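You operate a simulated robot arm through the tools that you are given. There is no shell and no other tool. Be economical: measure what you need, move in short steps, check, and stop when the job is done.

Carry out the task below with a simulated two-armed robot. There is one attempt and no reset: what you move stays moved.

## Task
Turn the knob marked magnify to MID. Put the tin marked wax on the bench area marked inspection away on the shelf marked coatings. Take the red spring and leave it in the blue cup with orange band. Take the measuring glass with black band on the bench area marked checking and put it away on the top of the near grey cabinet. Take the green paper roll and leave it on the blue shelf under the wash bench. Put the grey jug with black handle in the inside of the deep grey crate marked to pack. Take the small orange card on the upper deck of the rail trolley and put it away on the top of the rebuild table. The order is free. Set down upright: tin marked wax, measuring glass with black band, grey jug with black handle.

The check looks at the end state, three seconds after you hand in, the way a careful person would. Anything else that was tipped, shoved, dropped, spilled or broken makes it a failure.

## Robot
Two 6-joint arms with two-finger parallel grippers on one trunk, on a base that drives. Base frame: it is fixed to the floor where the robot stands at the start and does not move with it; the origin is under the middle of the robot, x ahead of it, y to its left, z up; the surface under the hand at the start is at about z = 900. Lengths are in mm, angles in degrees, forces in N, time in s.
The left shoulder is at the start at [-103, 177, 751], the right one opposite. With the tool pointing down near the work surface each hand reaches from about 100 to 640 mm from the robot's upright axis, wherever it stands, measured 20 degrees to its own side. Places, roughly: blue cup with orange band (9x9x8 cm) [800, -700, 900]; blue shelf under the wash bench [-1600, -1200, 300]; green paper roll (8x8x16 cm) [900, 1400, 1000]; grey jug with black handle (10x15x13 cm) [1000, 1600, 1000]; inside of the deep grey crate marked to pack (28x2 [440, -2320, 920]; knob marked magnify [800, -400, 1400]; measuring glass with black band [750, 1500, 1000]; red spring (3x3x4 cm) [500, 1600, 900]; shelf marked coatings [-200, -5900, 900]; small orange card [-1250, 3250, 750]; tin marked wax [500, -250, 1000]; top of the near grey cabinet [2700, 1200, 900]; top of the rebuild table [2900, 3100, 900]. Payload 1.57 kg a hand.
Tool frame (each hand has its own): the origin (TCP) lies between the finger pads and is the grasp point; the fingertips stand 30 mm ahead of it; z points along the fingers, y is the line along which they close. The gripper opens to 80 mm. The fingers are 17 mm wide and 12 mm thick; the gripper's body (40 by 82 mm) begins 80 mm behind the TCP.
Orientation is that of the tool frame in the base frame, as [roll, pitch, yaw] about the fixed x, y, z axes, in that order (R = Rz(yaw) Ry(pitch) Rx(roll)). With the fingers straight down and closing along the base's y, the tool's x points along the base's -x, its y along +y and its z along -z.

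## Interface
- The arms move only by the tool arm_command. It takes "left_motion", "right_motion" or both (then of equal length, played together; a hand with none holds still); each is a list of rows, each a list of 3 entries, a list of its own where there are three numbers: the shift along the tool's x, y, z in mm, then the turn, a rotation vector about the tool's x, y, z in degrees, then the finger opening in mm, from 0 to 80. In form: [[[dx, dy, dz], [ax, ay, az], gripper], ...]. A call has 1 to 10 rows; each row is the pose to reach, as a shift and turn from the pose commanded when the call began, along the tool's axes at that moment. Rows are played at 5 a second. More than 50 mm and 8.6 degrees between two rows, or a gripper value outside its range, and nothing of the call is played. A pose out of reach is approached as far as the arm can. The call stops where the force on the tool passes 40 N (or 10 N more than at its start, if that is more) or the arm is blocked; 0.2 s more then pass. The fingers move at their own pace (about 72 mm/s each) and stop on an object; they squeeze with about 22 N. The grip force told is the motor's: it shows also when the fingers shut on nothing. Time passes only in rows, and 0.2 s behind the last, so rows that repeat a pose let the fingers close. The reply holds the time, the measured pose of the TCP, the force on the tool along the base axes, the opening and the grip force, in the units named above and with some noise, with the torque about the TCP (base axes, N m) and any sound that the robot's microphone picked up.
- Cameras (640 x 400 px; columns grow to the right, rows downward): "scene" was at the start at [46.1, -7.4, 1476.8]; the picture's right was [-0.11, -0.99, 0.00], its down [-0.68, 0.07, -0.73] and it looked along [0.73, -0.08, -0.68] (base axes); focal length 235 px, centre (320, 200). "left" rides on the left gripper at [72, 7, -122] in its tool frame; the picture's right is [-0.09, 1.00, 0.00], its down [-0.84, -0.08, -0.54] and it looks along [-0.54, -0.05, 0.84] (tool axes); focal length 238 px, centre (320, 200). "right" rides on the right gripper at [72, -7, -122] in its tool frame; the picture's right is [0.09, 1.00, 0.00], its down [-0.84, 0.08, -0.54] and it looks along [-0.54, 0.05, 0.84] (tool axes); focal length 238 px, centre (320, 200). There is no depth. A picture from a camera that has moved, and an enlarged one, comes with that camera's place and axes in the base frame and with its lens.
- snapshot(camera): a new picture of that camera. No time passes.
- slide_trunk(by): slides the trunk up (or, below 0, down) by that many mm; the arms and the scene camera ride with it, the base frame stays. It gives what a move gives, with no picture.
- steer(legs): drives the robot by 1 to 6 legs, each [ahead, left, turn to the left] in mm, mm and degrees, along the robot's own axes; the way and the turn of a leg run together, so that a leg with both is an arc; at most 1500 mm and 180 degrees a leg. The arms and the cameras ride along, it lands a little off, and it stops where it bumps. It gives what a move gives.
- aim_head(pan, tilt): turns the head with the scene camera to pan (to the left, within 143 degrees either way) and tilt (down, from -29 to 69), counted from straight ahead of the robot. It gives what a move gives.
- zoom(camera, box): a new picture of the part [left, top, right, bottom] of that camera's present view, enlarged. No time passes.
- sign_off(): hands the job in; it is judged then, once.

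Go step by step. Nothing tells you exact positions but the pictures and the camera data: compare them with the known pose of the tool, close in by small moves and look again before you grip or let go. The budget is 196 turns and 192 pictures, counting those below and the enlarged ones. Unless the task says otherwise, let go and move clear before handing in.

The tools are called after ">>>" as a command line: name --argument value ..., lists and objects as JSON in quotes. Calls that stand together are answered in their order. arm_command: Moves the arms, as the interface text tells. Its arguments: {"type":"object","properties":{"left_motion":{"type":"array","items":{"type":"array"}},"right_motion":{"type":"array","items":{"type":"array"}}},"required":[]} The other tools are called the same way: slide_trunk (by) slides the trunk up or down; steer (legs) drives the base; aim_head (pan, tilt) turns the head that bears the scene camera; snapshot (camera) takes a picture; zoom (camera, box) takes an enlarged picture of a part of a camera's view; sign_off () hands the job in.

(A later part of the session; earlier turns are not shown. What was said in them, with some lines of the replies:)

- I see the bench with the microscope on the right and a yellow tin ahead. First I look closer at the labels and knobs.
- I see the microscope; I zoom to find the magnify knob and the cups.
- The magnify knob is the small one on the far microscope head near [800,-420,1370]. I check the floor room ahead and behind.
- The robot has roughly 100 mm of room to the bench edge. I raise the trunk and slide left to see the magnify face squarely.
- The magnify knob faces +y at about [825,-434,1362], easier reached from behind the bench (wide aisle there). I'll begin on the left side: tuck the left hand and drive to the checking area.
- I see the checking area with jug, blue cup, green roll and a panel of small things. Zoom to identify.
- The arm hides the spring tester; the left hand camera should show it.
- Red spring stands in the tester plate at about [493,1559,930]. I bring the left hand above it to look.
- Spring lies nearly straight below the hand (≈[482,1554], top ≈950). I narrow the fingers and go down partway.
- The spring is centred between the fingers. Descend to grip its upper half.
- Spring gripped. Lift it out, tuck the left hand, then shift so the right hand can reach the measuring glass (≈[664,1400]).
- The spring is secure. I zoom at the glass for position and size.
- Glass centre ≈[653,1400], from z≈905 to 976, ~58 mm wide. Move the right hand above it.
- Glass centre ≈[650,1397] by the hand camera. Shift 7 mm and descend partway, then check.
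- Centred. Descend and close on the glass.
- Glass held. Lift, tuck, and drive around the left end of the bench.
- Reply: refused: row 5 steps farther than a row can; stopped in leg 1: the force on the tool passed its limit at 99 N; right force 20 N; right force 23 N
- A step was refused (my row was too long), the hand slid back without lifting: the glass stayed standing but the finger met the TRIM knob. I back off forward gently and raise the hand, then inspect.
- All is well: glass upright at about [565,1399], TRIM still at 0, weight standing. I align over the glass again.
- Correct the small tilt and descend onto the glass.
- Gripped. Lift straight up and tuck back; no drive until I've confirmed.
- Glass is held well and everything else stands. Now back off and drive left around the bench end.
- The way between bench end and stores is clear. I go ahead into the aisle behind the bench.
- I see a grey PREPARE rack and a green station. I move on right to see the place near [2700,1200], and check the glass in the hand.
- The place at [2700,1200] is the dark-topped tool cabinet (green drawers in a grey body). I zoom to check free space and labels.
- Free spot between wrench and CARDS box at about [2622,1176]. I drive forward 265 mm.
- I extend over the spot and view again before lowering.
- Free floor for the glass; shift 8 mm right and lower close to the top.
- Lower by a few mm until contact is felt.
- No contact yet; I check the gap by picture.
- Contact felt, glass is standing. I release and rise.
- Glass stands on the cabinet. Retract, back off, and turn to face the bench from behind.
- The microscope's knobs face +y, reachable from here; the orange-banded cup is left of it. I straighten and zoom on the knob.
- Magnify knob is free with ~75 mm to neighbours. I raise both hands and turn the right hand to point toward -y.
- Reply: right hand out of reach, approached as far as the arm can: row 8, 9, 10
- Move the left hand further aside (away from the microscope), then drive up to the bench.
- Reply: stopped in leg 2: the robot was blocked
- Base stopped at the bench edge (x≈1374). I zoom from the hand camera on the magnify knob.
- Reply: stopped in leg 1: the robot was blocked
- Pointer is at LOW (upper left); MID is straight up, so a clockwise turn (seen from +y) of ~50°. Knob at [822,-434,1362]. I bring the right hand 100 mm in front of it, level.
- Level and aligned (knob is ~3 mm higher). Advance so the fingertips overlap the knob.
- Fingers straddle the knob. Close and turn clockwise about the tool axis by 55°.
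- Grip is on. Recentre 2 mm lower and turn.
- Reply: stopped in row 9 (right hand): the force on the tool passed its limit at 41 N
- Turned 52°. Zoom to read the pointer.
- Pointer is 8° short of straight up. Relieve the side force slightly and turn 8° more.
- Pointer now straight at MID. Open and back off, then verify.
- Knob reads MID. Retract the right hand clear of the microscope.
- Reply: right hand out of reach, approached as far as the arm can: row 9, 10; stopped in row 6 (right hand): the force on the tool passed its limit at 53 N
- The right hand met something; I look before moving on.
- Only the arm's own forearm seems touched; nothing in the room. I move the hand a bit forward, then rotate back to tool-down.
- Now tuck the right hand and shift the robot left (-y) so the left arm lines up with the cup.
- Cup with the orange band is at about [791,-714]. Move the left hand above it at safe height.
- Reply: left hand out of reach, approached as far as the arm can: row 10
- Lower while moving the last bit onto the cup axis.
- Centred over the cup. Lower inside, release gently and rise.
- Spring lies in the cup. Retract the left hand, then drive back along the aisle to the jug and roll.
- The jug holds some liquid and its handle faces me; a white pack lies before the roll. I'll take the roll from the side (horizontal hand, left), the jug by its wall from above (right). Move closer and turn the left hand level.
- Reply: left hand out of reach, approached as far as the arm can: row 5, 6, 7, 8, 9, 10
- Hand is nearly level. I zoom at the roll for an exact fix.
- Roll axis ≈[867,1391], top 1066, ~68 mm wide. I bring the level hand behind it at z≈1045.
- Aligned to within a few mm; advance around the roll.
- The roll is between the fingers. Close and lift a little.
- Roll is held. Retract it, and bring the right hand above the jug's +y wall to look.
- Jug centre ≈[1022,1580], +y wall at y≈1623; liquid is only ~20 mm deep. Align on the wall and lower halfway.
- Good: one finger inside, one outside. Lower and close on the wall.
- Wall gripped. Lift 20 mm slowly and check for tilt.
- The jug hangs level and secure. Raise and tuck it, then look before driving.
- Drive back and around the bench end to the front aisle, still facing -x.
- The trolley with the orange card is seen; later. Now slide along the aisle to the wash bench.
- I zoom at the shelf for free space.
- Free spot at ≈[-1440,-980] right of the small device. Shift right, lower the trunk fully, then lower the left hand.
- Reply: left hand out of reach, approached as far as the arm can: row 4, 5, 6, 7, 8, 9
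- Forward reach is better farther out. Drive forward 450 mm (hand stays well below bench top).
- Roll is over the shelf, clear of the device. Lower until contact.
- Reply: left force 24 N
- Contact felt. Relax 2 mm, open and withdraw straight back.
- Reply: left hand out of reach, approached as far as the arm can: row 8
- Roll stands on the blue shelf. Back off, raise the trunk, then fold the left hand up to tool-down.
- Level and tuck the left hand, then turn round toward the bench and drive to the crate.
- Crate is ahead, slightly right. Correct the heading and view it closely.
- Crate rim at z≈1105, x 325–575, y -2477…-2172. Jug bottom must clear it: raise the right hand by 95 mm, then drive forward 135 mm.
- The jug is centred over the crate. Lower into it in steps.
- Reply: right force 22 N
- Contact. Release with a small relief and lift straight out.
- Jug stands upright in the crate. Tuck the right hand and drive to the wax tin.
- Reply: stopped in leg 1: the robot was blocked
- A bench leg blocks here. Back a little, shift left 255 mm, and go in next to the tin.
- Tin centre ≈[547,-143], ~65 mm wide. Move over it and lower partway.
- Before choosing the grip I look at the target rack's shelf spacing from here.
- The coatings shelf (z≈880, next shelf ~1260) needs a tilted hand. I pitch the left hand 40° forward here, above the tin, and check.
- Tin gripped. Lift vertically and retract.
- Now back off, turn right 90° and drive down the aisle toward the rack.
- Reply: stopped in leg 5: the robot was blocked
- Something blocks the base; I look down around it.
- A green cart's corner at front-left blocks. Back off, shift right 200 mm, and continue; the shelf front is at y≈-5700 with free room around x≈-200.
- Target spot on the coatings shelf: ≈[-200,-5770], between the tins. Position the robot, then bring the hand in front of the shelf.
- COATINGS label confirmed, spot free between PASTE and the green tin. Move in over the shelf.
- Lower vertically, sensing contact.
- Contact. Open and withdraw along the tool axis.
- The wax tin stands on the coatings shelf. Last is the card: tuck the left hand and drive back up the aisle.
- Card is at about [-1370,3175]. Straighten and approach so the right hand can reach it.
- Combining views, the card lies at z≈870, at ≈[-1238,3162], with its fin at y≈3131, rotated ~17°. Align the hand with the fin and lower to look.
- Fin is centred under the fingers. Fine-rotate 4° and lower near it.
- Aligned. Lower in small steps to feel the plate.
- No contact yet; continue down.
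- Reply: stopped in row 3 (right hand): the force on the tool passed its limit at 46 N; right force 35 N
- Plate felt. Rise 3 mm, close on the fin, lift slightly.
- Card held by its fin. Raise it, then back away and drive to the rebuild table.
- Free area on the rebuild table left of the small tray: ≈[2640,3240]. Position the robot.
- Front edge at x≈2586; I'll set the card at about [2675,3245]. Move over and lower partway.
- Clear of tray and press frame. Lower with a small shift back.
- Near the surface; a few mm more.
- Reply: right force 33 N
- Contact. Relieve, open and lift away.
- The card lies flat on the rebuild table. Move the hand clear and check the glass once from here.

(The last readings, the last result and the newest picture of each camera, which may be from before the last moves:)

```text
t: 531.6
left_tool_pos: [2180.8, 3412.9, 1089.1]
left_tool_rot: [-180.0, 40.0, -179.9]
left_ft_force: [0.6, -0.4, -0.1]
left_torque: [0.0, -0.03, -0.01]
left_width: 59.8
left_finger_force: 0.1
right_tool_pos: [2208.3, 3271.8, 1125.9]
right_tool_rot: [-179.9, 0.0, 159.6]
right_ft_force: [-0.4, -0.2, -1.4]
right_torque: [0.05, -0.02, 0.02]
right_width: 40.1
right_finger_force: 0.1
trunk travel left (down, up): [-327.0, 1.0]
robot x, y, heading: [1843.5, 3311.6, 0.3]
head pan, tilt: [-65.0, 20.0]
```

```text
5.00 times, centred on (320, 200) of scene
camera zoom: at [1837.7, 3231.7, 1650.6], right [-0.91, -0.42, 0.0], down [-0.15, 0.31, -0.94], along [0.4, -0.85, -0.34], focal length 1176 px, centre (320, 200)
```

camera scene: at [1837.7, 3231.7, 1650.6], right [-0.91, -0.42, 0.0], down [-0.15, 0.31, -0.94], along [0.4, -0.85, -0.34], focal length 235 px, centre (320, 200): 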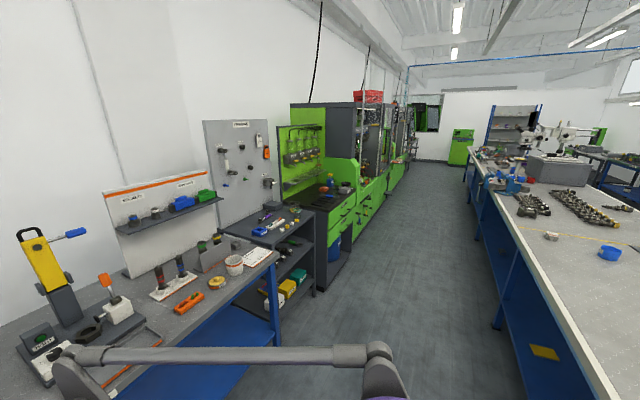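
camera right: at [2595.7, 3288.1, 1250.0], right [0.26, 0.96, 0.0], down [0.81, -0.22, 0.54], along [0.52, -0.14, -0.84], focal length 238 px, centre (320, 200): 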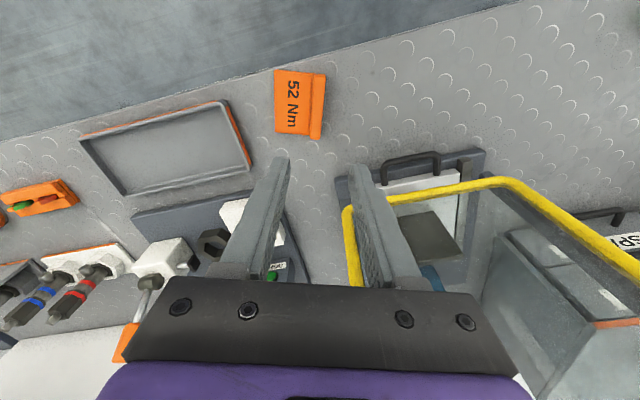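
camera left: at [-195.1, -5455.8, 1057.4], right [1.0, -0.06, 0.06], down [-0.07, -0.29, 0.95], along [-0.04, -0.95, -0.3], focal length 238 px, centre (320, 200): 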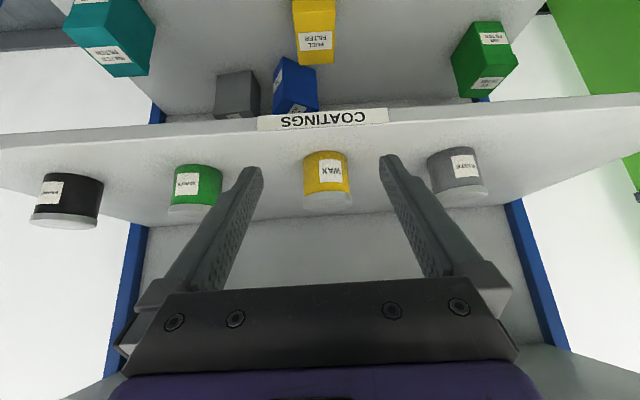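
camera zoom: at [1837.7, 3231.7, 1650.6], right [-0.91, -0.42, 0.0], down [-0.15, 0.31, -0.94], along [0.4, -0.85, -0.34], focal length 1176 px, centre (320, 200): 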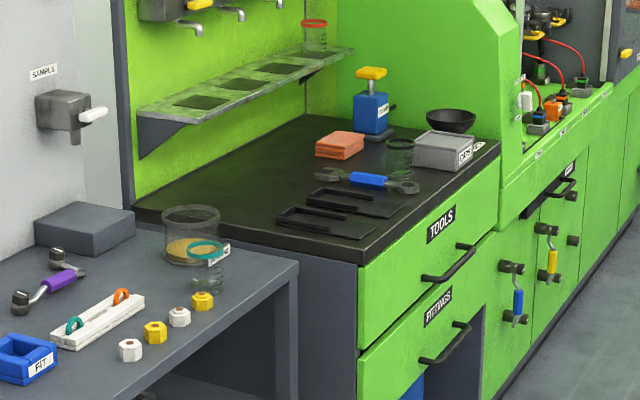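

All seven tasks are done: the glass stands on the cabinet top and both hands are empty and clear. I hand in.

>>> sign_off

```text
The job is handed in.
```

I finished all seven tasks and handed the job in, with both hands empty and clear.

- **Knob:** the magnify knob points at MID.
- **Wax tin:** it stands upright on the shelf marked coatings.
- **Red spring:** it is in the blue cup with the orange band.
- **Measuring glass:** it stands upright on the dark-topped tool cabinet at about [2620, 1170]. That cabinet has grey sides and green drawers, and I took it as the near grey cabinet because it matches the position you gave.
- **Paper roll:** the green roll stands on the blue shelf under the wash bench.
- **Jug:** it stands upright in the crate marked to pack. It holds a little liquid, and I saw no spill.
- **Orange card:** it lies on the rebuild table.

One mishap: while picking up the glass, the right hand slid back without lifting. It dragged the glass about 85 mm along the bench and pushed a finger hard against the TRIM knob on the spring tester. The glass stayed upright, TRIM still read 0, and nothing nearby had moved.

The base also stopped three times against fixed furniture: the bench twice and the green cart once. Nothing looked moved.
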